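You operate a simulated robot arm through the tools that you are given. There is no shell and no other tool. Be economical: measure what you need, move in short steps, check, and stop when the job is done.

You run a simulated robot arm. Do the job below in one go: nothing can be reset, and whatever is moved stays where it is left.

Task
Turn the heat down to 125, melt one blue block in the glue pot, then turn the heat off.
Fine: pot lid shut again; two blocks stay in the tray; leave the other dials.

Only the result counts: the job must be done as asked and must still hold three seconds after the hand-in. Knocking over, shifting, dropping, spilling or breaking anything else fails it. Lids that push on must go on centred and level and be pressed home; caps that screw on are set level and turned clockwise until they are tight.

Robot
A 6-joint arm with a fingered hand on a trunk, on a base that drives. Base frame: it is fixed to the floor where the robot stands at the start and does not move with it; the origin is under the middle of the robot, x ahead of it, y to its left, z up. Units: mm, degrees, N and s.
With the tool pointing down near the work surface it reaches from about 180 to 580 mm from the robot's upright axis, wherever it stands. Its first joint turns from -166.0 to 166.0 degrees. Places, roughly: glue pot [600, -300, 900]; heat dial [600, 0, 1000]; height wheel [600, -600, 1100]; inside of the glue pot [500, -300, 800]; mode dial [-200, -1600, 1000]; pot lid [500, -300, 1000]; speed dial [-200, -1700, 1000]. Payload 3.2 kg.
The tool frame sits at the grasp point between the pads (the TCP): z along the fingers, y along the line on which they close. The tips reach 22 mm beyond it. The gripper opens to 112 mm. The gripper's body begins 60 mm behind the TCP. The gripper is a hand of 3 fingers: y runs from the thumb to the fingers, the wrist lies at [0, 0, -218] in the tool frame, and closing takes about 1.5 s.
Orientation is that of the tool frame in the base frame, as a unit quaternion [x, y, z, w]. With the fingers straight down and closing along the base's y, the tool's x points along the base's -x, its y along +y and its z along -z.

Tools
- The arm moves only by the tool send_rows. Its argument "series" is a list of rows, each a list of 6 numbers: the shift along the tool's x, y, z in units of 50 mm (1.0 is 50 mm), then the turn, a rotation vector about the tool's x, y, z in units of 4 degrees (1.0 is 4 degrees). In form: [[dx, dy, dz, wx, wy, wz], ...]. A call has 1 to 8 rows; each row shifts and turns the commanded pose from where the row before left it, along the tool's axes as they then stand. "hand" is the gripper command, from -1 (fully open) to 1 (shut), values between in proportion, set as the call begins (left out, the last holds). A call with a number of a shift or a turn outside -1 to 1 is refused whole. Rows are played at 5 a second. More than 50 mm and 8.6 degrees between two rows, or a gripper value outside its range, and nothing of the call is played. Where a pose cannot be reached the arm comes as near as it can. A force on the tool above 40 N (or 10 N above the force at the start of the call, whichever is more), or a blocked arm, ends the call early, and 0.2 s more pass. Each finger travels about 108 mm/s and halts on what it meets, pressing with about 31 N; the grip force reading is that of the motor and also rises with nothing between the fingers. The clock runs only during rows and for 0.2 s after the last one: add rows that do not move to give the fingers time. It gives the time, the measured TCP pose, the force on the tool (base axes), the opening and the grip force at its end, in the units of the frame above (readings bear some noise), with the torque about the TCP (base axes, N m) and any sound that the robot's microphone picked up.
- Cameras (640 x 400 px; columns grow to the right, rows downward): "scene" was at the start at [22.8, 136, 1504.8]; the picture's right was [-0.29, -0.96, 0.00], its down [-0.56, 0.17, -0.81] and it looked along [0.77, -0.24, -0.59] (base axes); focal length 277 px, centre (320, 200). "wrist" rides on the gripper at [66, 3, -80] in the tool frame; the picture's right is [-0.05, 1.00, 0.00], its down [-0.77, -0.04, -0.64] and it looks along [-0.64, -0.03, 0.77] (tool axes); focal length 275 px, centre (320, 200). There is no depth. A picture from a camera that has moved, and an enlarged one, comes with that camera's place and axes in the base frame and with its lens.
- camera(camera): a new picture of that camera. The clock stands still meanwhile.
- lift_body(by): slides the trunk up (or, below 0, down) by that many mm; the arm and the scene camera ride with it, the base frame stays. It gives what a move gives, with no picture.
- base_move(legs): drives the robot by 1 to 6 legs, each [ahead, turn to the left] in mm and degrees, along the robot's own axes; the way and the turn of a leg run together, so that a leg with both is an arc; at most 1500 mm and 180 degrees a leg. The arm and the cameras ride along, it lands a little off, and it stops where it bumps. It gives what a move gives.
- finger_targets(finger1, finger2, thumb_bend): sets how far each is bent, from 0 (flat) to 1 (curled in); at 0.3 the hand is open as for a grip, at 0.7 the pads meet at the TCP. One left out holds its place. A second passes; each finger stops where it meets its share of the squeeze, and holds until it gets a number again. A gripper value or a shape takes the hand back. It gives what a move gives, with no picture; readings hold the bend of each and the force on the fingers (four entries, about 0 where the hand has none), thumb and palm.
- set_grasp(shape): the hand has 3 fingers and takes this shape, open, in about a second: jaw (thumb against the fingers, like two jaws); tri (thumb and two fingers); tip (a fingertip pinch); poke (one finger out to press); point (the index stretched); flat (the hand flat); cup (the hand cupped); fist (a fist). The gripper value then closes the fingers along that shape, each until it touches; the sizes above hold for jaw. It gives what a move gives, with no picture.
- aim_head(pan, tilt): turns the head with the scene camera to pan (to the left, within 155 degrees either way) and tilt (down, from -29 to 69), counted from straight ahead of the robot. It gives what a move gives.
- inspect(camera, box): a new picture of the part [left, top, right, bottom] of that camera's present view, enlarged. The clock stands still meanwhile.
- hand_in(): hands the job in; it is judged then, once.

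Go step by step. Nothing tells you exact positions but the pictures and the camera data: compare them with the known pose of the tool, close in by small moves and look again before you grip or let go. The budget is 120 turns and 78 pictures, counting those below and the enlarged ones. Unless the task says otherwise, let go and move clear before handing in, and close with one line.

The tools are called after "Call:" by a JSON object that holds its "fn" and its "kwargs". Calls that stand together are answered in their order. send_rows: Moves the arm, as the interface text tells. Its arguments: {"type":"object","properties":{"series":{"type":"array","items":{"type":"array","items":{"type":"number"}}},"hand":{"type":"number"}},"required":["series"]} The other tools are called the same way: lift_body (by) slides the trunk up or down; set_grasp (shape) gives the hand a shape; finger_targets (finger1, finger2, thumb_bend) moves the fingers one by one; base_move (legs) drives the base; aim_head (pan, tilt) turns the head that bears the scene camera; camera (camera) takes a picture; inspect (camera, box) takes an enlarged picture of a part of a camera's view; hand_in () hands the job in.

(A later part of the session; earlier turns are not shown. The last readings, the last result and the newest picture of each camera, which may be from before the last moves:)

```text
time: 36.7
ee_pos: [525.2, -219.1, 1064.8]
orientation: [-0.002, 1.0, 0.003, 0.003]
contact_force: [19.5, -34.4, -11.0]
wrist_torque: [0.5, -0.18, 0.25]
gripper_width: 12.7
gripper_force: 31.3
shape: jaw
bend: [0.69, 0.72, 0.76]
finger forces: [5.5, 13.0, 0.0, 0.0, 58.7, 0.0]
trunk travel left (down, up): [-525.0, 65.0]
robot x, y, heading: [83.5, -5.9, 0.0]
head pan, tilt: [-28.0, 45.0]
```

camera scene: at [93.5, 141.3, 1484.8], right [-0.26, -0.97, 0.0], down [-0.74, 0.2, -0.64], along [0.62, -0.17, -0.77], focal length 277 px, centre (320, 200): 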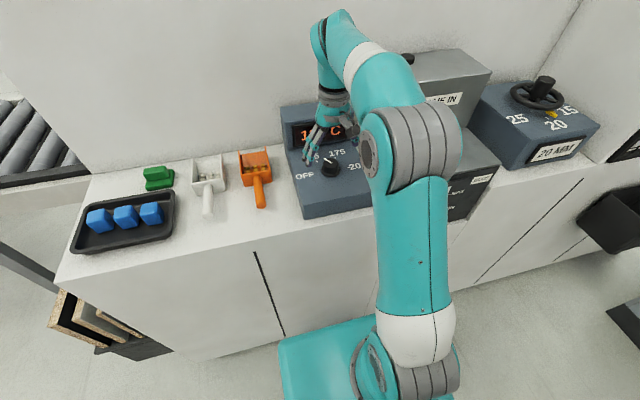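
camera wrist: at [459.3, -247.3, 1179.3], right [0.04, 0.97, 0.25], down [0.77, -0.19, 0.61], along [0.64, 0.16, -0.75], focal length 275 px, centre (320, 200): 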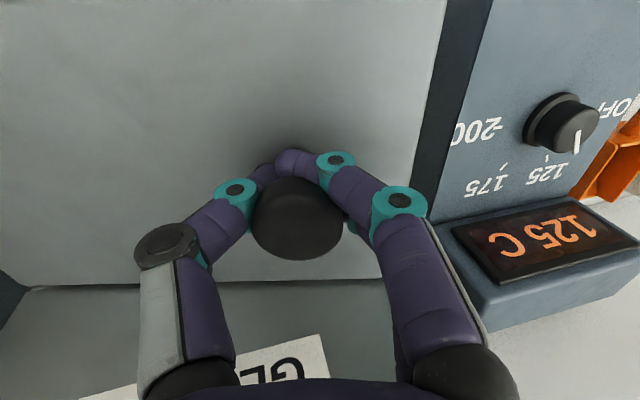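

Call:
{"fn": "send_rows", "kwargs": {"series": [[-0.04, -0.1, 0.05, 0, 0, 0], [0, 0, 0.08, 0, 0, 0], [0, 0, 0.05, 0, 0, 0], [0, 0, 0, 0, 0, 0]]}}

Call:
{"fn": "camera", "kwargs": {"camera": "wrist"}}

```text
time: 37.7
ee_pos: [525.4, -220.4, 1058.0]
orientation: [-0.002, 1.0, 0.001, 0.003]
contact_force: [9.4, -14.7, -4.0]
wrist_torque: [0.1, -0.1, 0.17]
gripper_width: 11.1
gripper_force: 31.6
shape: jaw
bend: [0.69, 0.72, 0.78]
finger forces: [11.4, 16.3, 0.0, 0.0, 45.8, 0.0]
trunk travel left (down, up): [-525.0, 65.0]
robot x, y, heading: [81.7, -8.1, 0.1]
head pan, tilt: [-28.0, 45.0]
```

```text
44 pictures are left
camera wrist: at [458.3, -216.5, 1137.0], right [0.04, 1.0, 0.0], down [0.77, -0.04, 0.64], along [0.64, -0.02, -0.77], focal length 275 px, centre (320, 200)
```

wrist: 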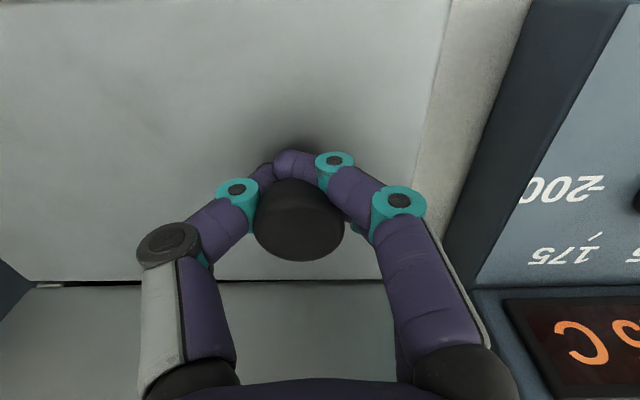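

Call:
{"fn": "send_rows", "kwargs": {"series": [[-0.03, -0.06, 0.04, 0, 0, 0], [0, 0, 0.04, 0, 0, 0], [0, 0, 0, 0, 0, 0]]}}

Call:
{"fn": "send_rows", "kwargs": {"series": [[0, 0, 0, 0, 0, 0], [0, 0, 0, 0, 0, 0], [0, 0, 0, 0, 0, 0], [0, 0, 0, 0, 0, 0], [0, 0, -0.4, 0, 0, 0], [0, 0, -0.6, 0, 0, 0]], "hand": -1}}

Call:
{"fn": "camera", "kwargs": {"camera": "wrist"}}

```text
time: 38.5
ee_pos: [525.6, -222.3, 1053.4]
orientation: [-0.002, 1.0, 0.001, 0.004]
contact_force: [3.4, -6.8, -3.7]
wrist_torque: [0.17, -0.12, 0.17]
gripper_width: 10.0
gripper_force: 30.4
shape: jaw
bend: [0.69, 0.71, 0.78]
finger forces: [14.8, 18.9, 0.1, 0.1, 42.6, 0.0]
trunk travel left (down, up): [-525.0, 65.0]
robot x, y, heading: [78.8, -6.1, 0.1]
head pan, tilt: [-28.0, 45.0]
```

```text
time: 39.9
ee_pos: [525.0, -221.3, 1103.7]
orientation: [-0.002, 1.0, 0.001, 0.005]
contact_force: [-0.5, -0.3, -0.5]
wrist_torque: [0.01, 0.0, 0.0]
gripper_width: 111.9
gripper_force: 0.1
shape: jaw
bend: [0.3, 0.3, 0.3]
finger forces: [0.1, 0.1, 0.1, 0.1, 0.0, 0.0]
trunk travel left (down, up): [-525.0, 65.0]
robot x, y, heading: [78.2, -7.4, -0.3]
head pan, tilt: [-28.0, 45.0]
```

```text
43 pictures are left
camera wrist: at [457.3, -217.9, 1184.8], right [0.04, 1.0, 0.0], down [0.77, -0.03, 0.64], along [0.64, -0.03, -0.77], focal length 275 px, centre (320, 200)
```

wrist: 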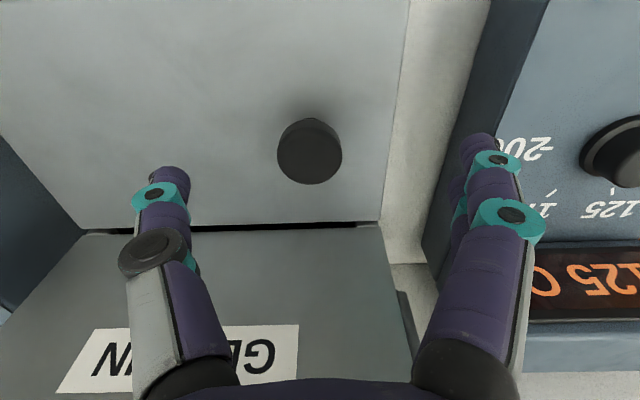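

The lid is shut again. Before repositioning, I'll check the floor to the right and behind.

Call:
{"fn": "aim_head", "kwargs": {"pan": -120, "tilt": 45}}

Call:
{"fn": "camera", "kwargs": {"camera": "scene"}}

```text
time: 41.6
ee_pos: [524.3, -221.9, 1103.5]
orientation: [-0.001, 1.0, 0.001, 0.004]
contact_force: [-0.1, 0.3, 0.3]
wrist_torque: [0.02, 0.01, -0.03]
gripper_width: 112.1
gripper_force: 0.1
shape: jaw
bend: [0.3, 0.3, 0.3]
finger forces: [0.0, 0.0, 0.0, 0.0, 0.0, 0.1]
trunk travel left (down, up): [-525.0, 65.0]
robot x, y, heading: [78.9, -6.3, -0.1]
head pan, tilt: [-120.0, 45.0]
```

```text
42 pictures are left
camera scene: at [-21.1, 90.5, 1491.7], right [-0.87, 0.5, 0.0], down [0.35, 0.61, -0.71], along [-0.35, -0.61, -0.71], focal length 277 px, centre (320, 200)
```

scene: 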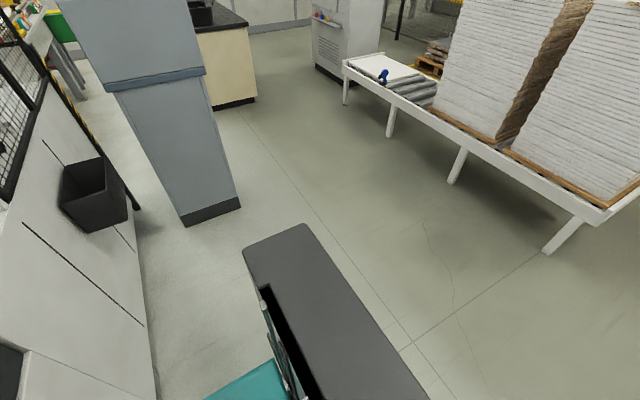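

The space is clear. I'll retract the hand and drive to stand about 390 mm further right, then raise the trunk.

Call:
{"fn": "send_rows", "kwargs": {"series": [[0.6, 0, -0.5, 0, 0, 0], [1, 0, 0, 0, 0, 0], [1, 0, 0, 0, 0, 0]]}}

Call:
{"fn": "base_move", "kwargs": {"legs": [[-250, 0], [0, -90], [390, 0], [0, 90], [245, 0]]}}

Call:
{"fn": "lift_body", "kwargs": {"by": 65}}

Call:
{"fn": "aim_head", "kwargs": {"pan": 15, "tilt": 45}}

Call:
{"fn": "camera", "kwargs": {"camera": "scene"}}

```text
time: 42.4
ee_pos: [393.8, -221.5, 1128.5]
orientation: [-0.002, 1.0, 0.001, 0.004]
contact_force: [0.6, -0.7, -0.2]
wrist_torque: [-0.03, 0.0, 0.05]
gripper_width: 112.0
gripper_force: 0.1
shape: jaw
bend: [0.3, 0.3, 0.3]
finger forces: [0.0, 0.0, 0.0, 0.0, 0.0, 0.0]
trunk travel left (down, up): [-525.0, 65.0]
robot x, y, heading: [82.2, -8.7, -0.1]
head pan, tilt: [-120.0, 45.0]
```

```text
time: 55.2
ee_pos: [383.6, -621.4, 1129.7]
orientation: [0.007, 1.0, 0.001, 0.005]
contact_force: [0.4, 1.1, 0.3]
wrist_torque: [0.02, 0.01, 0.0]
gripper_width: 112.1
gripper_force: 0.0
shape: jaw
bend: [0.3, 0.3, 0.3]
finger forces: [0.0, 0.0, 0.1, 0.0, 0.0, 0.0]
trunk travel left (down, up): [-525.0, 65.0]
robot x, y, heading: [71.3, -398.9, -1.7]
head pan, tilt: [-120.0, 45.0]
```

```text
time: 56.3
ee_pos: [382.8, -621.4, 1193.6]
orientation: [0.008, 1.0, 0.001, 0.004]
contact_force: [0.3, -0.2, -0.3]
wrist_torque: [-0.02, 0.02, 0.02]
gripper_width: 111.9
gripper_force: 0.1
shape: jaw
bend: [0.3, 0.3, 0.3]
finger forces: [0.0, 0.0, 0.0, 0.0, 0.0, 0.0]
trunk travel left (down, up): [-590.0, 0.0]
robot x, y, heading: [72.3, -398.6, -1.3]
head pan, tilt: [-120.0, 45.0]
```

```text
time: 58.5
ee_pos: [382.2, -621.5, 1195.1]
orientation: [0.007, 1.0, 0.001, 0.004]
contact_force: [-0.1, 0.4, -0.4]
wrist_torque: [0.01, 0.01, -0.01]
gripper_width: 111.9
gripper_force: 0.1
shape: jaw
bend: [0.3, 0.3, 0.3]
finger forces: [0.0, 0.1, 0.0, 0.0, 0.0, 0.0]
trunk travel left (down, up): [-590.0, 0.0]
robot x, y, heading: [69.8, -400.2, -1.4]
head pan, tilt: [15.0, 45.0]
```

```text
41 pictures are left
camera scene: at [93.9, -211.6, 1556.7], right [0.23, -0.97, 0.0], down [-0.69, -0.17, -0.71], along [0.69, 0.17, -0.71], focal length 277 px, centre (320, 200)
```

scene: 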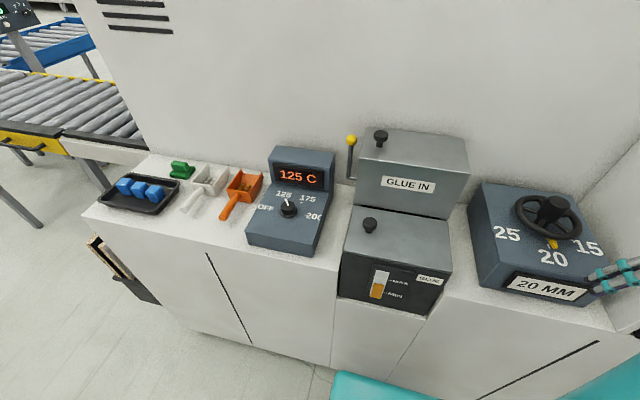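

Good clear view from here. Now I'll yaw the hand -90° so that it closes along x, parallel to the hinge, and can pivot with the lid.

Call:
{"fn": "send_rows", "kwargs": {"series": [[0, 0, 0, 0, 0, -1], [0, 0, 0, 0, 0, -1], [0, 0, 0, 0, 0, -1], [0, 0, 0, 0, 0, -1], [0, 0, 0, 0, 0, -1], [0, 0, 0, 0, 0, -1], [0, 0, 0, 0, 0, -1], [0, 0, 0, 0, 0, -1]]}}

Call:
{"fn": "send_rows", "kwargs": {"series": [[0, 0, 0, 0, 0, -1], [0, 0, 0, 0, 0, -1], [0, 0, 0, 0, 0, -1], [0, 0, 0, 0, 0, -1], [0, 0, 0, 0, 0, -1], [0, 0, 0, 0, 0, -1], [0, 0, 0, 0, 0, -1], [0, 0, 0, 0, 0, -1]]}}

Call:
{"fn": "send_rows", "kwargs": {"series": [[0, 0, 0, 0, 0, -1], [0, 0, 0, 0, 0, -1], [0, 0, 0, 0, 0, -1], [0, 0, 0, 0, 0, -1], [0, 0, 0, 0, 0, -1], [0, 0, 0, 0, 0, -1], [-1, 0, 0, 0, 0, -0.75]]}}

Call:
{"fn": "send_rows", "kwargs": {"series": [[-1, 0, 0, 0, 0, 0], [-1, 0, 0, 0, 0, 0], [-1, 0, 0, 0, 0, 0], [-1, 0, 0, 0, 0, 0], [-1, 0, 0, 0, 0, 0], [-1, 0, 0, 0, 0, 0], [-1, 0, 0, 0, 0, 0]]}}

```text
time: 60.3
ee_pos: [420.2, -543.2, 1135.4]
orientation: [-0.267, 0.964, -0.004, 0.005]
contact_force: [0.3, 0.9, -0.1]
wrist_torque: [-0.02, -0.03, -0.01]
gripper_width: 112.0
gripper_force: 0.1
shape: jaw
bend: [0.3, 0.3, 0.3]
finger forces: [0.1, 0.0, 0.0, 0.1, 0.1, 0.1]
out of reach, approached as far as the arm can: row 3, 4, 5, 6, 7, 8
trunk travel left (down, up): [-590.0, 0.0]
robot x, y, heading: [68.9, -401.7, -1.3]
head pan, tilt: [15.0, 45.0]
```

```text
time: 62.1
ee_pos: [437.6, -410.9, 1066.3]
orientation: [-0.523, 0.853, -0.005, 0.004]
contact_force: [-0.4, -0.1, 0.0]
wrist_torque: [0.01, 0.01, 0.0]
gripper_width: 111.9
gripper_force: 0.1
shape: jaw
bend: [0.3, 0.3, 0.3]
finger forces: [0.0, 0.1, 0.1, 0.0, 0.0, 0.0]
out of reach, approached as far as the arm can: row 1, 2, 3, 4, 5, 6, 7, 8
trunk travel left (down, up): [-590.0, 0.0]
robot x, y, heading: [70.6, -396.6, -1.6]
head pan, tilt: [15.0, 45.0]
```

```text
time: 63.4
ee_pos: [414.3, -321.0, 1026.6]
orientation: [-0.677, 0.736, -0.011, 0.009]
contact_force: [-1.9, -18.3, 33.4]
wrist_torque: [-0.18, -2.97, -1.68]
gripper_width: 112.2
gripper_force: 0.1
shape: jaw
bend: [0.3, 0.3, 0.0]
finger forces: [0.0, 0.0, 0.1, 0.0, 32.8, 0.1]
out of reach, approached as far as the arm can: row 1, 2, 3, 4, 5, 6
trunk travel left (down, up): [-590.0, 0.0]
robot x, y, heading: [70.9, -396.5, -1.6]
head pan, tilt: [15.0, 45.0]
stopped in row 6: the force on the tool passed its limit at 41 N (the readings are from after the stop); the commanded pose is now the measured one
```

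```text
time: 64.6
ee_pos: [431.5, -99.9, 1018.5]
orientation: [-0.668, 0.744, -0.01, -0.008]
contact_force: [-4.6, -21.7, 6.0]
wrist_torque: [-0.31, -0.42, -1.43]
gripper_width: 111.8
gripper_force: 0.1
shape: jaw
bend: [0.3, 0.3, 0.29]
finger forces: [0.1, 0.0, 0.0, 0.1, 22.7, 0.0]
trunk travel left (down, up): [-590.0, 0.0]
robot x, y, heading: [70.7, -402.1, -1.9]
head pan, tilt: [15.0, 45.0]
stopped in row 5: the force on the tool passed its limit at 70 N (the readings are from after the stop); the commanded pose is now the measured one
```

The yaw limit pulled the arm down and the thumb touched something. I'll check the scene before moving.

Call:
{"fn": "camera", "kwargs": {"camera": "scene"}}

Call:
{"fn": "camera", "kwargs": {"camera": "wrist"}}

```text
40 pictures are left
camera scene: at [94.6, -212.0, 1556.6], right [0.23, -0.97, 0.0], down [-0.69, -0.16, -0.71], along [0.69, 0.16, -0.71], focal length 277 px, centre (320, 200)
```

scene: 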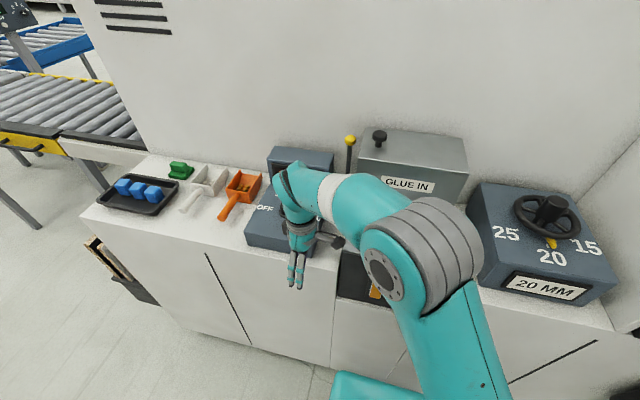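

```text
39 pictures are left
camera wrist: at [420.6, -161.3, 1101.6], right [-0.99, 0.15, -0.01], down [0.12, 0.78, 0.61], along [0.1, 0.61, -0.79], focal length 275 px, centre (320, 200)
```

wrist: 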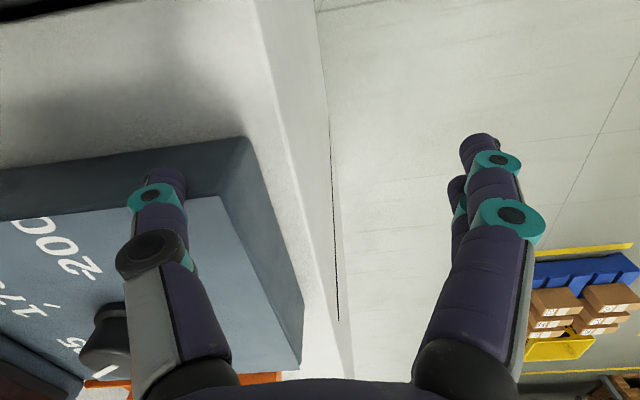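

The thumb is against the dial box's side. I'll back off, then rise and look for any shift.

Call:
{"fn": "send_rows", "kwargs": {"series": [[0.5, 0, 0, 0, 0, 0], [0, 0.3, -0.8, 0, 0, 0], [0, 0.3, -0.8, 0, 0, 0]]}}

Call:
{"fn": "camera", "kwargs": {"camera": "wrist"}}

```text
time: 65.4
ee_pos: [397.1, -116.7, 1100.8]
orientation: [-0.67, 0.742, -0.01, -0.006]
contact_force: [-0.2, 0.4, -0.1]
wrist_torque: [0.01, 0.0, 0.01]
gripper_width: 112.2
gripper_force: 0.1
shape: jaw
bend: [0.3, 0.3, 0.3]
finger forces: [0.0, 0.0, 0.1, 0.1, 0.1, 0.0]
trunk travel left (down, up): [-590.0, 0.0]
robot x, y, heading: [70.9, -398.8, -1.5]
head pan, tilt: [15.0, 45.0]
```

```text
38 pictures are left
camera wrist: at [386.7, -179.5, 1182.6], right [-0.99, 0.15, -0.01], down [0.11, 0.78, 0.62], along [0.1, 0.61, -0.79], focal length 275 px, centre (320, 200)
```

wrist: 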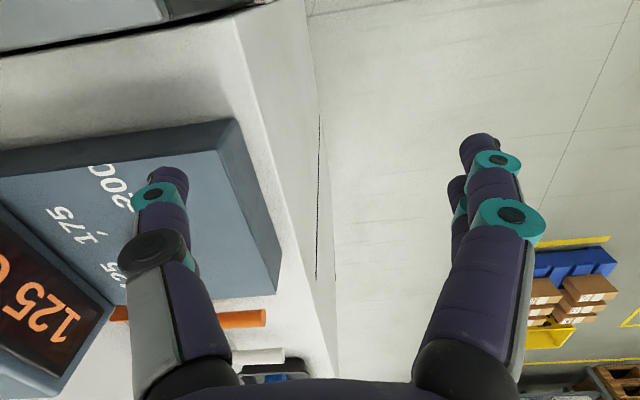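

Nothing appears disturbed. I'll finish the yaw and tilt the hand 30° with fingers leaning toward -y.

Call:
{"fn": "send_rows", "kwargs": {"series": [[0, 0, -0.4, 0, 0, -1], [0, 0, 0, 0, 1, -0.5], [0, 0, 0, 0, 1, 0], [0, 0, 0, 0, 1, 0], [0, 0, 0, 0, 1, 0], [0, 0, 0, 0, 1, 0], [0, 0, 0, 0, 1, 0], [0, 0, 0, 0, 1, 0]]}}

Call:
{"fn": "camera", "kwargs": {"camera": "scene"}}

```text
time: 67.2
ee_pos: [397.3, -118.2, 1117.8]
orientation: [0.684, -0.683, 0.182, 0.178]
contact_force: [-0.4, 0.2, 0.3]
wrist_torque: [-0.03, -0.01, 0.01]
gripper_width: 111.9
gripper_force: 0.1
shape: jaw
bend: [0.3, 0.3, 0.3]
finger forces: [0.1, 0.0, 0.0, 0.0, 0.0, 0.0]
trunk travel left (down, up): [-590.0, 0.0]
robot x, y, heading: [70.7, -398.5, -1.3]
head pan, tilt: [15.0, 45.0]
```

```text
37 pictures are left
camera scene: at [94.5, -211.3, 1556.6], right [0.23, -0.97, 0.0], down [-0.69, -0.17, -0.71], along [0.69, 0.16, -0.71], focal length 277 px, centre (320, 200)
```

scene: 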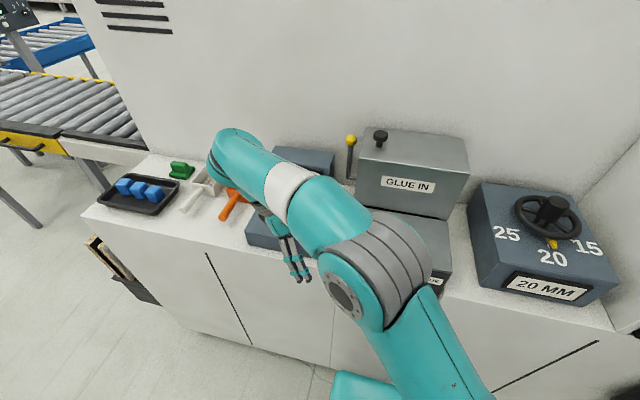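

Tilt reached. Now I'll move above the knob.

Call:
{"fn": "send_rows", "kwargs": {"series": [[0.44, -0.65, 0.295, 0, 0, 0], [0.44, -0.65, 0.295, 0, 0, 0], [0.44, -0.65, 0.295, 0, 0, 0], [0.44, -0.65, 0.295, 0, 0, 0]]}}

Call:
{"fn": "camera", "kwargs": {"camera": "wrist"}}

```text
time: 68.2
ee_pos: [499.9, -234.2, 1078.2]
orientation: [-0.684, 0.684, -0.182, -0.176]
contact_force: [0.1, -0.2, -0.7]
wrist_torque: [0.0, -0.01, -0.01]
gripper_width: 111.9
gripper_force: 0.0
shape: jaw
bend: [0.3, 0.3, 0.3]
finger forces: [0.0, 0.0, 0.0, 0.0, 0.0, 0.0]
out of reach, approached as far as the arm can: row 1, 2, 3, 4
trunk travel left (down, up): [-590.0, 0.0]
robot x, y, heading: [68.2, -395.5, -1.4]
head pan, tilt: [15.0, 45.0]
```

```text
36 pictures are left
camera wrist: at [495.4, -250.8, 1180.8], right [-1.0, 0.04, -0.03], down [0.03, 0.98, 0.18], along [0.04, 0.18, -0.98], focal length 275 px, centre (320, 200)
```

wrist: 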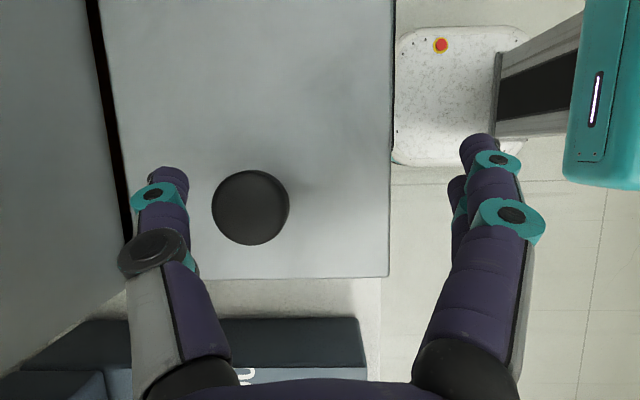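

The knob is at about (531,-226). I'll lower toward it in two small steps and see whether the arm reaches.

Call:
{"fn": "send_rows", "kwargs": {"series": [[-0.2, -0.3, 0.19, 0, 0, 0], [-0.2, -0.3, 0.19, 0, 0, 0]]}}

Call:
{"fn": "camera", "kwargs": {"camera": "wrist"}}

```text
time: 68.8
ee_pos: [525.2, -226.2, 1048.6]
orientation: [0.685, -0.684, 0.182, 0.176]
contact_force: [-2.7, -0.4, 5.0]
wrist_torque: [-0.01, -0.13, -0.02]
gripper_width: 112.2
gripper_force: 0.1
shape: jaw
bend: [0.3, 0.26, 0.3]
finger forces: [0.1, 1.8, 0.0, 0.1, 3.7, 0.0]
out of reach, approached as far as the arm can: row 2
trunk travel left (down, up): [-590.0, 0.0]
robot x, y, heading: [72.1, -398.8, -1.6]
head pan, tilt: [15.0, 45.0]
```

```text
35 pictures are left
camera wrist: at [519.6, -243.4, 1151.6], right [-1.0, 0.04, -0.03], down [0.03, 0.98, 0.18], along [0.04, 0.18, -0.98], focal length 275 px, centre (320, 200)
```

wrist: 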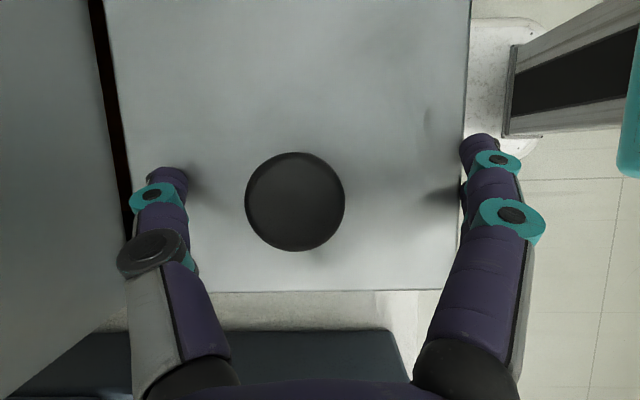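

The fingertips rest lightly on the lid with the knob between them. I'll raise 3 mm, nudge and close.

Call:
{"fn": "send_rows", "kwargs": {"series": [[0.02, -0.1, -0.06, 0, 0, 0], [0, 0, 0, 0, 0, 0]]}}

Call:
{"fn": "send_rows", "kwargs": {"series": [[0, 0, 0, 0, 0, 0], [0, 0, 0, 0, 0, 0], [0, 0, 0, 0, 0, 0], [0, 0, 0, 0, 0, 0], [0, 0, 0, 0, 0, 0], [0, 0, 0, 0, 0, 0]], "hand": 1}}

Call:
{"fn": "camera", "kwargs": {"camera": "wrist"}}

```text
time: 69.4
ee_pos: [523.3, -227.6, 1048.6]
orientation: [0.685, -0.684, 0.182, 0.176]
contact_force: [-3.6, -0.6, 8.4]
wrist_torque: [-0.04, -0.28, -0.01]
gripper_width: 112.2
gripper_force: 0.1
shape: jaw
bend: [0.3, 0.26, 0.3]
finger forces: [0.0, 1.7, 0.1, 0.0, 6.4, 0.0]
out of reach, approached as far as the arm can: row 1
trunk travel left (down, up): [-590.0, 0.0]
robot x, y, heading: [74.3, -400.2, -1.6]
head pan, tilt: [15.0, 45.0]
```

```text
time: 70.8
ee_pos: [522.4, -225.9, 1051.3]
orientation: [0.684, -0.684, 0.183, 0.174]
contact_force: [-11.1, -0.1, 23.0]
wrist_torque: [-0.03, -2.43, -0.02]
gripper_width: 78.3
gripper_force: 31.2
shape: jaw
bend: [0.61, 0.32, 0.35]
finger forces: [19.7, 14.0, 0.1, 0.0, 39.5, 0.0]
trunk travel left (down, up): [-590.0, 0.0]
robot x, y, heading: [72.4, -399.3, -1.5]
head pan, tilt: [15.0, 45.0]
```

```text
34 pictures are left
camera wrist: at [516.9, -243.5, 1153.3], right [-1.0, 0.04, -0.04], down [0.03, 0.98, 0.18], along [0.04, 0.18, -0.98], focal length 275 px, centre (320, 200)
```

wrist: 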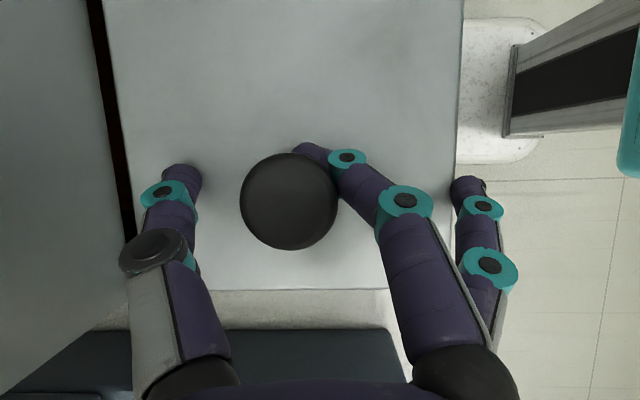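

The thumb and one finger caught on the lid surface and edge. I'll open, rise 15 mm, and pre-close around the head before lowering.

Call:
{"fn": "send_rows", "kwargs": {"series": [[0, 0, 0, 0, 0, 0], [0, 0, 0, 0, 0, 0], [0, 0, 0, 0, 0, 0], [0.15, 0, -0.26, 0, 0, 0], [0, 0, 0, 0, 0, 0]], "hand": -1}}

Call:
{"fn": "send_rows", "kwargs": {"series": [[0, 0, 0, 0, 0, 0], [0, 0, 0, 0, 0, 0], [0, 0, 0, 0, 0, 0], [0, 0, 0, 0, 0, 0]], "hand": -0.1}}

Call:
{"fn": "camera", "kwargs": {"camera": "wrist"}}

```text
time: 72.0
ee_pos: [516.5, -227.5, 1056.7]
orientation: [0.684, -0.684, 0.181, 0.179]
contact_force: [0.0, -0.1, -0.5]
wrist_torque: [0.02, -0.03, 0.0]
gripper_width: 111.9
gripper_force: 0.1
shape: jaw
bend: [0.3, 0.3, 0.3]
finger forces: [0.0, 0.1, 0.1, 0.0, 0.1, 0.0]
out of reach, approached as far as the arm can: row 4
trunk travel left (down, up): [-590.0, 0.0]
robot x, y, heading: [71.4, -400.9, -1.6]
head pan, tilt: [15.0, 45.0]
```

```text
time: 73.0
ee_pos: [517.7, -228.4, 1057.4]
orientation: [0.685, -0.683, 0.181, 0.175]
contact_force: [-0.8, -0.4, 4.0]
wrist_torque: [-0.01, 0.17, 0.02]
gripper_width: 63.5
gripper_force: 0.1
shape: jaw
bend: [0.72, 0.71, 0.7]
finger forces: [0.1, 3.9, 0.1, 0.0, 0.0, 0.0]
trunk travel left (down, up): [-590.0, 0.0]
robot x, y, heading: [71.8, -400.5, -1.6]
head pan, tilt: [15.0, 45.0]
```

```text
33 pictures are left
camera wrist: at [513.0, -245.2, 1160.0], right [-1.0, 0.04, -0.03], down [0.03, 0.98, 0.18], along [0.04, 0.18, -0.98], focal length 275 px, centre (320, 200)
```

wrist: 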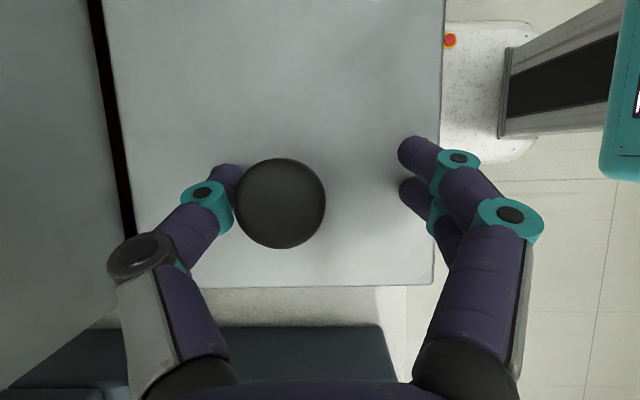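

The TCP sits about 14 mm short of the knob in x because of reach. I'll drive the base 18 mm forward.

Call:
{"fn": "base_move", "kwargs": {"legs": [[18, 0]]}}

Call:
{"fn": "camera", "kwargs": {"camera": "wrist"}}

```text
time: 73.8
ee_pos: [535.6, -229.6, 1056.8]
orientation: [0.685, -0.683, 0.181, 0.175]
contact_force: [-0.3, 0.6, 4.4]
wrist_torque: [0.0, 0.19, 0.01]
gripper_width: 63.1
gripper_force: 0.1
shape: jaw
bend: [0.72, 0.72, 0.7]
finger forces: [0.0, 4.3, 0.1, 0.0, 0.0, 0.0]
trunk travel left (down, up): [-590.0, 0.0]
robot x, y, heading: [89.3, -402.2, -1.4]
head pan, tilt: [15.0, 45.0]
```

```text
32 pictures are left
camera wrist: at [531.6, -245.9, 1159.8], right [-1.0, 0.04, -0.03], down [0.03, 0.98, 0.18], along [0.04, 0.18, -0.98], focal length 275 px, centre (320, 200)
```

wrist: 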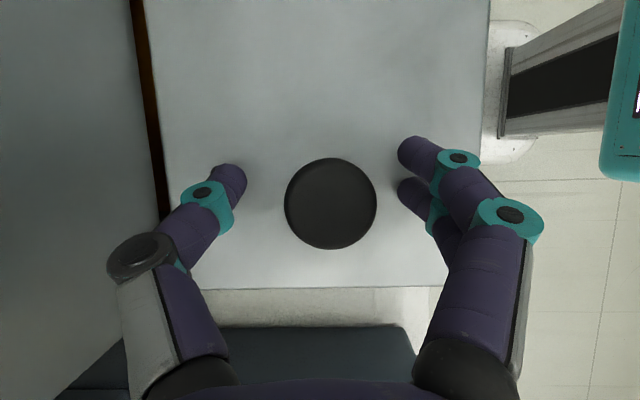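

Well centred now. Closing.

Call:
{"fn": "send_rows", "kwargs": {"series": [[0, 0, 0, 0, 0, 0], [0, 0, 0, 0, 0, 0], [0, 0, 0, 0, 0, 0], [0, 0, 0, 0, 0, 0], [0, 0, 0, 0, 0, 0]], "hand": 1}}

Call:
{"fn": "camera", "kwargs": {"camera": "wrist"}}

```text
time: 75.0
ee_pos: [537.3, -229.4, 1056.7]
orientation: [0.684, -0.684, 0.182, 0.177]
contact_force: [10.3, -8.8, -3.6]
wrist_torque: [0.0, 0.17, 0.0]
gripper_width: 9.6
gripper_force: 30.9
shape: jaw
bend: [0.7, 0.77, 0.69]
finger forces: [17.3, 10.4, 0.0, 0.0, 34.4, 0.0]
trunk travel left (down, up): [-590.0, 0.0]
robot x, y, heading: [88.8, -398.5, -1.9]
head pan, tilt: [15.0, 45.0]
```

```text
31 pictures are left
camera wrist: at [533.7, -247.0, 1159.1], right [-1.0, 0.04, -0.03], down [0.03, 0.98, 0.18], along [0.03, 0.18, -0.98], focal length 275 px, centre (320, 200)
```

wrist: 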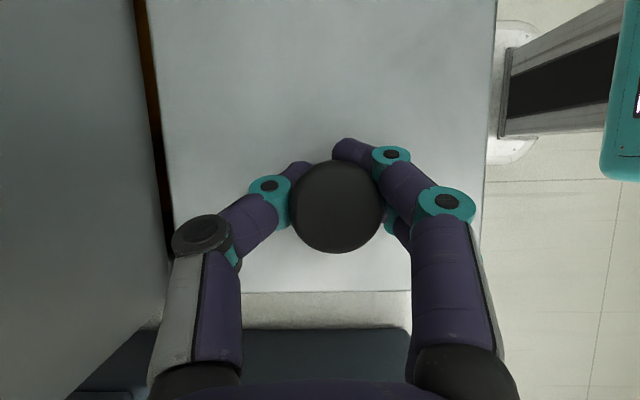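

The stem is gripped. I'll swing the lid up along the arc, 4 rows first.

Call:
{"fn": "send_rows", "kwargs": {"series": [[0.164, 0, -0.206, 0, -1, 0], [0.164, 0, -0.206, 0, -1, 0], [0.164, 0, -0.206, 0, -1, 0], [0.164, 0, -0.206, 0, -1, 0]]}}

```text
time: 75.8
ee_pos: [531.7, -236.5, 1078.6]
orientation: [0.7, -0.697, 0.119, 0.103]
contact_force: [30.8, 1.8, -1.5]
wrist_torque: [0.03, -0.03, 0.07]
gripper_width: 8.0
gripper_force: 31.0
shape: jaw
bend: [0.71, 0.78, 0.68]
finger forces: [12.6, 5.6, 0.0, 0.1, 43.8, 0.0]
out of reach, approached as far as the arm can: row 1, 2, 3, 4
trunk travel left (down, up): [-590.0, 0.0]
robot x, y, heading: [86.4, -399.8, -1.6]
head pan, tilt: [15.0, 45.0]
stopped in row 4: the force on the tool passed its limit at 42 N (the readings are from after the stop); the commanded pose is now the measured one
```

The reach limit shows up again because of the sideways yaw. I'll lay the lid back down, then regrip with the original yaw, standing closer.

Call:
{"fn": "send_rows", "kwargs": {"series": [[-0.12, 0, 0.15, 0, 1, 0], [-0.12, 0, 0.15, 0, 1, 0], [-0.09, 0, 0.12, 0, 0.7, 0], [0, 0, 0, 0, 0, 0]]}}

Call:
{"fn": "camera", "kwargs": {"camera": "scene"}}

```text
time: 76.8
ee_pos: [530.6, -231.2, 1052.9]
orientation: [0.686, -0.683, 0.183, 0.168]
contact_force: [37.9, -9.9, 3.9]
wrist_torque: [0.13, -0.08, -0.05]
gripper_width: 7.9
gripper_force: 31.1
shape: jaw
bend: [0.71, 0.78, 0.68]
finger forces: [15.2, 6.4, 0.0, 0.0, 51.6, 0.0]
trunk travel left (down, up): [-590.0, 0.0]
robot x, y, heading: [89.9, -397.6, -1.8]
head pan, tilt: [15.0, 45.0]
```

```text
30 pictures are left
camera scene: at [120.7, -214.4, 1556.9], right [0.23, -0.97, 0.0], down [-0.69, -0.16, -0.7], along [0.68, 0.17, -0.71], focal length 277 px, centre (320, 200)
```

scene: 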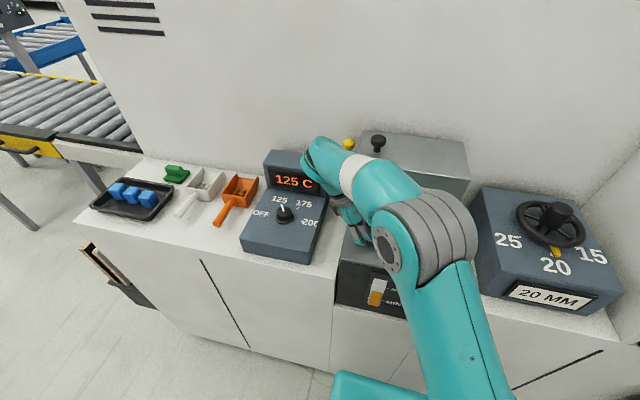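

The lid is down. I'll release, rise clear and pull back.

Call:
{"fn": "send_rows", "kwargs": {"series": [[0, 0, 0, 0, 0, 0], [0, 0, 0, 0, 0, 0], [0, 0, 0, 0, 0, 0], [0.15, 0, -0.26, 0, 0, 0], [0.2, 0, -0.35, 0, 0, 0], [0.2, 0.5, -0.35, 0, 0, 0], [0, 0.9, 0, 0, 0, 0], [0, 0.9, 0, 0, 0, 0]], "hand": -1}}

Call:
{"fn": "send_rows", "kwargs": {"series": [[0, 0, 0, 0, -1, 0.5], [0, 0, 0, 0, -1, 0.5], [0, 0, 0, 0, -1, 0.5], [0, 0, 0, 0, -1, 0.5], [0, 0, 0, 0, -1, 0.5], [0, 0, 0, 0, -1, 0.5], [0, 0, 0, 0, -1, 0.5]]}}

```text
time: 78.6
ee_pos: [401.8, -232.7, 1101.9]
orientation: [0.685, -0.684, 0.183, 0.168]
contact_force: [-0.6, -0.2, -0.3]
wrist_torque: [-0.01, 0.02, 0.04]
gripper_width: 112.1
gripper_force: 0.2
shape: jaw
bend: [0.3, 0.3, 0.3]
finger forces: [0.0, 0.0, 0.0, 0.1, 0.0, 0.0]
out of reach, approached as far as the arm can: row 5
trunk travel left (down, up): [-590.0, 0.0]
robot x, y, heading: [92.3, -397.8, -1.3]
head pan, tilt: [15.0, 45.0]
```

```text
time: 80.2
ee_pos: [404.8, -230.7, 1103.6]
orientation: [-0.621, 0.783, -0.031, 0.025]
contact_force: [0.8, -0.9, -0.8]
wrist_torque: [-0.02, 0.0, -0.03]
gripper_width: 112.0
gripper_force: 0.0
shape: jaw
bend: [0.3, 0.3, 0.3]
finger forces: [0.1, 0.1, 0.0, 0.0, 0.0, 0.0]
trunk travel left (down, up): [-590.0, 0.0]
robot x, y, heading: [92.6, -401.0, -1.6]
head pan, tilt: [15.0, 45.0]
```

I'll unwind the yaw and the small leftover tilt.

Call:
{"fn": "send_rows", "kwargs": {"series": [[0, 0, 0, 0, 0, 1], [0, 0, 0, 0, 0, 1], [0, 0, 0, 0, 0, 1], [0, 0, 0, 0, 0, 1], [0, 0, 0, 0, 0, 1], [0, 0, 0, 0, 0, 1], [0, 0, 0, 0, 0, 1], [0, 0, 0, 0, 0, 1]]}}

Call:
{"fn": "send_rows", "kwargs": {"series": [[0, 0, 0, 0, 0, 1], [0, 0, 0, 0, 0, 1], [0, 0, 0, 0, 0, 1], [0, 0, 0, 0, 0, 1], [0, 0, 0, 0, 0, 1], [0, 0, 0, 0, 0, 1], [0, 0, 0, 0, 0, 1], [0, 0, 0, 0, 0, 1]]}}

Call:
{"fn": "send_rows", "kwargs": {"series": [[0, 0, 0, 0, 0, 1], [0, 0, 0, 0, 0, 1], [0, 0, 0, 0, 0, 1], [0, 0, 0, 0, 1, 0.2]]}}

Call:
{"fn": "base_move", "kwargs": {"legs": [[30, 1.5]]}}

```text
time: 82.0
ee_pos: [403.3, -232.5, 1101.5]
orientation: [-0.381, 0.924, -0.023, 0.033]
contact_force: [-0.7, -0.3, -0.1]
wrist_torque: [-0.01, -0.01, -0.01]
gripper_width: 112.1
gripper_force: 0.1
shape: jaw
bend: [0.3, 0.3, 0.3]
finger forces: [0.0, 0.1, 0.1, 0.0, 0.1, 0.0]
trunk travel left (down, up): [-590.0, 0.0]
robot x, y, heading: [92.2, -398.5, -1.4]
head pan, tilt: [15.0, 45.0]
```

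```text
time: 83.8
ee_pos: [403.6, -231.8, 1102.4]
orientation: [-0.112, 0.993, -0.013, 0.037]
contact_force: [-0.8, -0.2, 0.1]
wrist_torque: [0.01, 0.0, -0.02]
gripper_width: 111.9
gripper_force: 0.0
shape: jaw
bend: [0.3, 0.3, 0.3]
finger forces: [0.0, 0.0, 0.0, 0.1, 0.0, 0.0]
trunk travel left (down, up): [-590.0, 0.0]
robot x, y, heading: [87.9, -401.5, -1.6]
head pan, tilt: [15.0, 45.0]
```

```text
time: 84.8
ee_pos: [403.2, -232.0, 1102.8]
orientation: [0.0, 1.0, -0.009, 0.003]
contact_force: [0.4, -0.5, 0.4]
wrist_torque: [0.01, -0.01, 0.0]
gripper_width: 111.9
gripper_force: 0.0
shape: jaw
bend: [0.3, 0.3, 0.3]
finger forces: [0.0, 0.0, 0.1, 0.1, 0.0, 0.0]
trunk travel left (down, up): [-590.0, 0.0]
robot x, y, heading: [91.3, -400.5, -1.4]
head pan, tilt: [15.0, 45.0]
```

```text
time: 85.6
ee_pos: [430.0, -223.3, 1101.6]
orientation: [-0.013, 1.0, -0.009, 0.003]
contact_force: [0.3, 0.5, -0.1]
wrist_torque: [-0.02, 0.02, -0.04]
gripper_width: 112.1
gripper_force: 0.0
shape: jaw
bend: [0.3, 0.3, 0.3]
finger forces: [0.0, 0.0, 0.0, 0.0, 0.1, 0.0]
trunk travel left (down, up): [-590.0, 0.0]
robot x, y, heading: [120.9, -403.1, -0.0]
head pan, tilt: [15.0, 45.0]
```

Now closer at x=121. I'll go above the knob, lower and grip as before.

Call:
{"fn": "send_rows", "kwargs": {"series": [[-0.66, 0, 0.1, 0, 0, 0], [-0.66, 0, 0.1, 0, 0, 0], [-0.66, 0, 0.2, 0, 0, 0]]}}

Call:
{"fn": "send_rows", "kwargs": {"series": [[0, 0, 0.28, 0, 0, 0], [0, 0, 0.28, 0, 0, 0]]}}

Call:
{"fn": "camera", "kwargs": {"camera": "wrist"}}

```text
time: 86.4
ee_pos: [530.2, -222.2, 1083.7]
orientation: [-0.013, 1.0, -0.008, 0.004]
contact_force: [-0.3, 0.9, -0.5]
wrist_torque: [0.03, 0.0, 0.05]
gripper_width: 112.0
gripper_force: 0.0
shape: jaw
bend: [0.3, 0.3, 0.3]
finger forces: [0.2, 0.0, 0.1, 0.1, 0.0, 0.0]
trunk travel left (down, up): [-590.0, 0.0]
robot x, y, heading: [117.8, -403.5, -0.1]
head pan, tilt: [15.0, 45.0]
```

```text
time: 87.0
ee_pos: [529.0, -223.0, 1055.9]
orientation: [-0.014, 1.0, -0.008, 0.004]
contact_force: [0.3, 0.9, -0.4]
wrist_torque: [-0.01, 0.03, -0.02]
gripper_width: 112.0
gripper_force: 0.1
shape: jaw
bend: [0.3, 0.3, 0.3]
finger forces: [0.0, 0.0, 0.1, 0.0, 0.0, 0.1]
trunk travel left (down, up): [-590.0, 0.0]
robot x, y, heading: [119.0, -401.3, 0.1]
head pan, tilt: [15.0, 45.0]
```

```text
29 pictures are left
camera wrist: at [461.1, -218.3, 1135.6], right [0.02, 1.0, -0.02], down [0.77, 0.0, 0.64], along [0.64, -0.03, -0.77], focal length 275 px, centre (320, 200)
```

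wrist: 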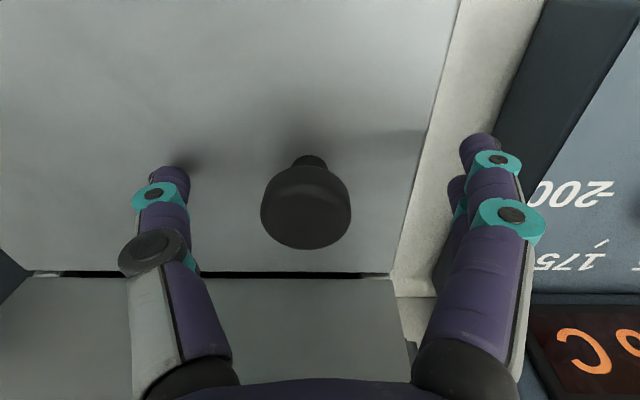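

Call:
{"fn": "send_rows", "kwargs": {"series": [[0, -0.03, 0.04, 0, 0, 0], [0, 0, 0, 0, 0, 0], [0, 0, 0, 0, 0, 0], [0, 0, 0, 0, 0, 0], [0, 0, 0, 0, 0, 0], [0, 0, 0, 0, 0, 0], [0, 0, 0, 0, 0, 0]], "hand": 1}}

Call:
{"fn": "send_rows", "kwargs": {"series": [[0, -0.047, -0.267, -1, 0, 0], [0, -0.047, -0.267, -1, 0, 0], [0, -0.047, -0.267, -1, 0, 0], [0, -0.047, -0.267, -1, 0, 0]]}}

```text
time: 88.2
ee_pos: [528.0, -232.8, 1054.9]
orientation: [-0.012, 1.0, -0.011, 0.006]
contact_force: [-1.2, -31.4, 7.5]
wrist_torque: [-0.24, -0.03, -0.05]
gripper_width: 5.2
gripper_force: 31.2
shape: jaw
bend: [0.77, 0.75, 0.63]
finger forces: [7.2, 13.2, 0.0, 0.1, 65.9, 0.0]
trunk travel left (down, up): [-590.0, 0.0]
robot x, y, heading: [121.5, -401.6, -0.9]
head pan, tilt: [15.0, 45.0]
stopped in row 5: the force on the tool passed its limit at 40 N (the readings are from after the stop); the commanded pose is now the measured one
```

```text
time: 89.2
ee_pos: [528.7, -246.7, 1107.1]
orientation: [-0.015, 0.992, 0.128, 0.004]
contact_force: [-7.9, -36.0, -18.0]
wrist_torque: [-0.1, -0.03, -0.17]
gripper_width: 4.1
gripper_force: 31.3
shape: jaw
bend: [0.76, 0.75, 0.62]
finger forces: [8.7, 11.4, 0.1, 0.0, 71.9, 0.0]
trunk travel left (down, up): [-590.0, 0.0]
robot x, y, heading: [120.9, -399.2, -0.5]
head pan, tilt: [15.0, 45.0]
```

No reach trouble now. Continuing the arc, easing the side load.

Call:
{"fn": "send_rows", "kwargs": {"series": [[0, -0.1, -0.255, -1, 0, 0], [0, -0.08, -0.255, -1, 0, 0], [0, -0.05, -0.255, -1, 0, 0], [0, -0.05, -0.255, -1, 0, 0]]}}

Call:
{"fn": "camera", "kwargs": {"camera": "scene"}}

```text
time: 90.2
ee_pos: [528.9, -275.2, 1149.7]
orientation: [-0.015, 0.964, 0.266, 0.002]
contact_force: [-8.5, -20.8, -19.2]
wrist_torque: [-0.11, 0.0, -0.16]
gripper_width: 4.4
gripper_force: 30.9
shape: jaw
bend: [0.76, 0.75, 0.62]
finger forces: [10.7, 13.4, 0.0, 0.0, 62.9, 0.0]
trunk travel left (down, up): [-590.0, 0.0]
robot x, y, heading: [115.0, -401.4, -0.4]
head pan, tilt: [15.0, 45.0]
```

```text
28 pictures are left
camera scene: at [138.9, -217.0, 1557.2], right [0.25, -0.97, 0.0], down [-0.68, -0.18, -0.71], along [0.68, 0.18, -0.71], focal length 277 px, centre (320, 200)
```

scene: 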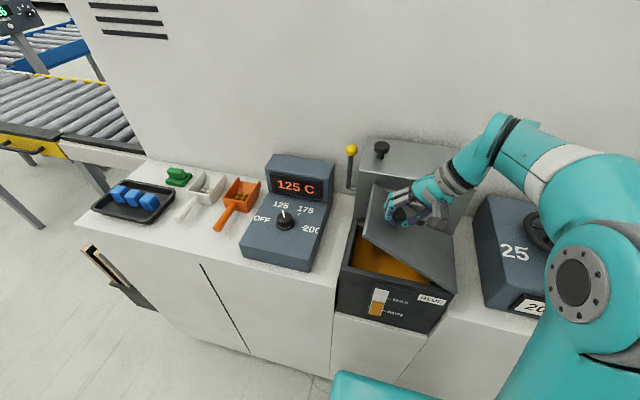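

The lid is opening and I can see the amber glue inside. Continuing.

Call:
{"fn": "send_rows", "kwargs": {"series": [[0, -0.06, -0.26, -1, 0, 0], [0, -0.06, -0.26, -1, 0, 0], [0, -0.06, -0.26, -1, 0, 0], [0, -0.06, -0.26, -1, 0, 0], [0, -0.05, -0.26, -1, 0, 0]]}}

```text
time: 91.4
ee_pos: [529.5, -325.9, 1190.4]
orientation: [-0.014, 0.903, 0.428, -0.002]
contact_force: [-14.9, -15.0, -25.6]
wrist_torque: [-0.15, -0.02, -0.16]
gripper_width: 3.8
gripper_force: 31.6
shape: jaw
bend: [0.76, 0.75, 0.62]
finger forces: [12.1, 12.8, 0.1, 0.1, 66.0, 0.0]
trunk travel left (down, up): [-590.0, 0.0]
robot x, y, heading: [123.1, -400.8, -0.3]
head pan, tilt: [15.0, 45.0]
```

Call:
{"fn": "send_rows", "kwargs": {"series": [[0, -0.06, -0.24, -1, 0, 0], [0, -0.06, -0.24, -1, 0, 0], [0, -0.06, -0.25, -1, 0, 0], [0, -0.06, -0.25, -1, 0, 0]]}}

Call:
{"fn": "camera", "kwargs": {"camera": "scene"}}

```text
time: 92.4
ee_pos: [528.0, -372.4, 1208.2]
orientation: [-0.014, 0.835, 0.55, -0.004]
contact_force: [-19.1, -7.3, -23.4]
wrist_torque: [-0.26, -0.01, -0.1]
gripper_width: 3.9
gripper_force: 30.8
shape: jaw
bend: [0.75, 0.75, 0.62]
finger forces: [14.4, 13.9, 0.0, 0.1, 61.8, 0.0]
trunk travel left (down, up): [-590.0, 0.0]
robot x, y, heading: [118.3, -401.4, -0.3]
head pan, tilt: [15.0, 45.0]
```

```text
27 pictures are left
camera scene: at [136.4, -214.5, 1556.9], right [0.25, -0.97, 0.0], down [-0.68, -0.18, -0.71], along [0.69, 0.18, -0.71], focal length 277 px, centre (320, 200)
```

scene: 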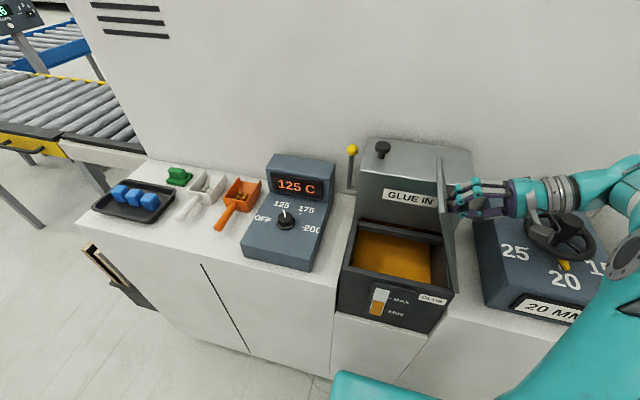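

Call:
{"fn": "send_rows", "kwargs": {"series": [[0, -0.06, -0.25, -1, 0, 0], [0, -0.06, -0.25, -1, 0, 0], [0, -0.06, -0.25, -1, 0, 0], [0, -0.06, -0.25, -1, 0, 0]]}}

Call:
{"fn": "camera", "kwargs": {"camera": "scene"}}

```text
time: 92.8
ee_pos: [529.0, -376.6, 1207.2]
orientation: [-0.013, 0.826, 0.563, -0.007]
contact_force: [-18.9, -3.8, -21.2]
wrist_torque: [-0.12, 0.05, -0.08]
gripper_width: 4.3
gripper_force: 31.0
shape: jaw
bend: [0.76, 0.75, 0.62]
finger forces: [12.7, 14.6, 0.0, 0.0, 59.5, 0.0]
out of reach, approached as far as the arm can: row 1
trunk travel left (down, up): [-590.0, 0.0]
robot x, y, heading: [116.6, -400.5, -0.4]
head pan, tilt: [15.0, 45.0]
stopped in row 1: the force on the tool passed its limit at 54 N (the readings are from after the stop); the commanded pose is now the measured one
```

```text
26 pictures are left
camera scene: at [135.4, -213.4, 1556.9], right [0.25, -0.97, 0.0], down [-0.68, -0.18, -0.71], along [0.69, 0.18, -0.71], focal length 277 px, centre (320, 200)
```

scene: 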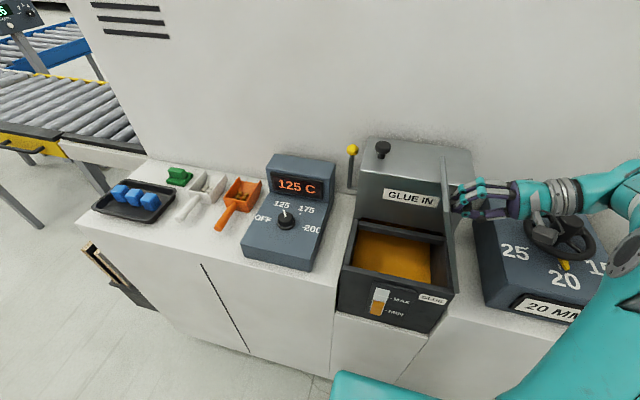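

The tilt is at its limit, with the lid about 68° open. I'll try pushing on toward -y without more tilt, letting the grip pivot.

Call:
{"fn": "send_rows", "kwargs": {"series": [[0, -0.05, -0.25, 0, 0, 0], [0, -0.06, -0.25, 0, 0, 0]]}}

```text
time: 93.1
ee_pos: [529.6, -382.3, 1207.6]
orientation: [-0.01, 0.828, 0.56, -0.01]
contact_force: [-20.6, -1.1, -15.5]
wrist_torque: [0.23, 0.02, -0.11]
gripper_width: 4.6
gripper_force: 30.7
shape: jaw
bend: [0.76, 0.75, 0.62]
finger forces: [11.5, 16.4, 0.0, 0.0, 53.8, 0.0]
out of reach, approached as far as the arm can: row 1
trunk travel left (down, up): [-590.0, 0.0]
robot x, y, heading: [117.8, -400.9, -0.6]
head pan, tilt: [15.0, 45.0]
stopped in row 1: the force on the tool passed its limit at 45 N (the readings are from after the stop); the commanded pose is now the measured one
```

Call:
{"fn": "send_rows", "kwargs": {"series": [[0.12, 0, 0, 0, 0, 0], [0, -0.1, -0.1, 0.5, 0, 0], [0, -0.1, -0.15, 0.5, 0, 0]]}}

```text
time: 93.9
ee_pos: [527.5, -394.6, 1204.5]
orientation: [-0.01, 0.846, 0.533, -0.008]
contact_force: [4.5, 9.8, 10.8]
wrist_torque: [1.24, -0.05, -0.47]
gripper_width: 7.7
gripper_force: 30.9
shape: jaw
bend: [0.77, 0.76, 0.61]
finger forces: [12.5, 37.5, 0.1, 0.0, 39.2, 0.1]
trunk travel left (down, up): [-590.0, 0.0]
robot x, y, heading: [121.2, -399.5, -0.4]
head pan, tilt: [15.0, 45.0]
```

That works. Continuing toward -y in small steps.

Call:
{"fn": "send_rows", "kwargs": {"series": [[0, -0.085, -0.22, 0.3, 0, 0], [0, -0.09, -0.22, 0.3, 0, 0], [0, -0.1, -0.22, 0.3, 0, 0]]}}

Call:
{"fn": "camera", "kwargs": {"camera": "scene"}}

```text
time: 94.7
ee_pos: [528.4, -418.8, 1208.6]
orientation: [-0.01, 0.864, 0.503, -0.007]
contact_force: [-31.0, 9.6, 7.0]
wrist_torque: [1.69, -0.47, 0.22]
gripper_width: 8.9
gripper_force: 31.1
shape: jaw
bend: [0.77, 0.79, 0.58]
finger forces: [10.6, 60.2, 0.0, 0.1, 44.5, 0.0]
out of reach, approached as far as the arm can: row 1, 2, 3
trunk travel left (down, up): [-590.0, 0.0]
robot x, y, heading: [120.6, -401.2, -0.3]
head pan, tilt: [15.0, 45.0]
```

```text
25 pictures are left
camera scene: at [130.0, -210.7, 1556.5], right [0.25, -0.97, 0.0], down [-0.68, -0.18, -0.71], along [0.69, 0.18, -0.7], focal length 277 px, centre (320, 200)
```

scene: 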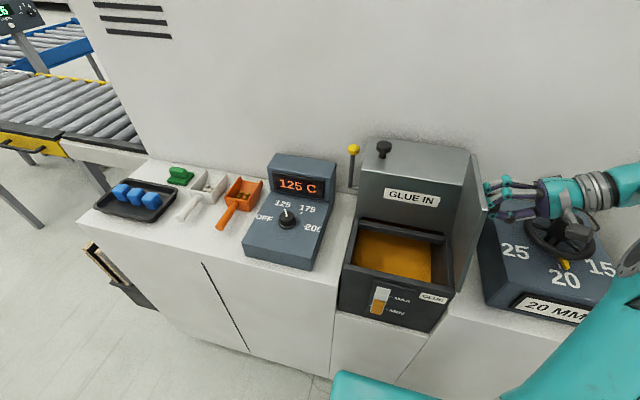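

The lid is at about 82°. A bit further to get past vertical.

Call:
{"fn": "send_rows", "kwargs": {"series": [[0.1, -0.06, -0.15, 0.4, 0, 0], [0, -0.1, -0.22, 0.4, 0, 0], [0, -0.12, -0.22, 0.4, 0, 0]]}}

```text
time: 95.5
ee_pos: [530.4, -438.4, 1210.9]
orientation: [-0.011, 0.884, 0.466, -0.006]
contact_force: [-42.2, 9.5, -1.4]
wrist_torque: [1.65, -0.37, 0.13]
gripper_width: 8.3
gripper_force: 31.7
shape: jaw
bend: [0.75, 0.78, 0.57]
finger forces: [23.5, 62.2, 0.0, 0.0, 43.4, 0.0]
out of reach, approached as far as the arm can: row 1, 2, 3
trunk travel left (down, up): [-590.0, 0.0]
robot x, y, heading: [121.7, -399.9, -0.6]
head pan, tilt: [15.0, 45.0]
```

Call:
{"fn": "send_rows", "kwargs": {"series": [[0.2, -0.05, -0.1, 0.5, 0, 0], [0.05, -0.12, -0.2, 0.5, 0, 0], [0, -0.14, -0.2, 0.5, 0, 0], [0, -0.14, -0.2, 0.5, 0, 0]]}}

Call:
{"fn": "camera", "kwargs": {"camera": "scene"}}

```text
time: 96.5
ee_pos: [529.7, -463.3, 1208.3]
orientation: [-0.01, 0.915, 0.403, -0.005]
contact_force: [-15.5, 10.8, 7.5]
wrist_torque: [2.41, -0.29, -0.66]
gripper_width: 10.5
gripper_force: 30.7
shape: jaw
bend: [0.71, 0.77, 0.58]
finger forces: [39.2, 95.6, 0.0, 0.0, 34.3, 0.0]
out of reach, approached as far as the arm can: row 2, 3, 4
trunk travel left (down, up): [-590.0, 0.0]
robot x, y, heading: [120.9, -404.8, -0.2]
head pan, tilt: [15.0, 45.0]
```

```text
24 pictures are left
camera scene: at [134.0, -210.4, 1556.5], right [0.25, -0.97, 0.0], down [-0.68, -0.18, -0.71], along [0.69, 0.18, -0.71], focal length 277 px, centre (320, 200)
```

scene: 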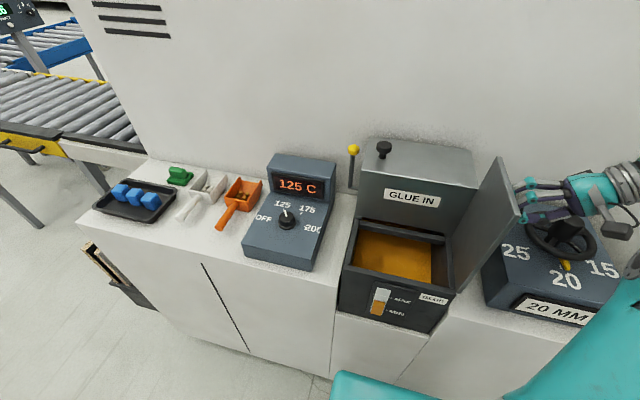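

The lid is just past vertical. I'll push a little more to feel for a stop.

Call:
{"fn": "send_rows", "kwargs": {"series": [[0.05, -0.12, -0.16, 0.5, 0, 0], [0, -0.14, -0.16, 0.5, 0, 0]]}}

```text
time: 97.1
ee_pos: [530.0, -477.8, 1207.5]
orientation: [-0.01, 0.928, 0.372, -0.005]
contact_force: [-11.7, 8.6, 15.9]
wrist_torque: [2.36, -0.27, -0.78]
gripper_width: 12.2
gripper_force: 30.9
shape: jaw
bend: [0.68, 0.77, 0.58]
finger forces: [46.2, 93.5, 0.1, 0.1, 26.4, 0.0]
out of reach, approached as far as the arm can: row 1, 2
trunk travel left (down, up): [-590.0, 0.0]
robot x, y, heading: [119.5, -403.9, -0.3]
head pan, tilt: [15.0, 45.0]
```

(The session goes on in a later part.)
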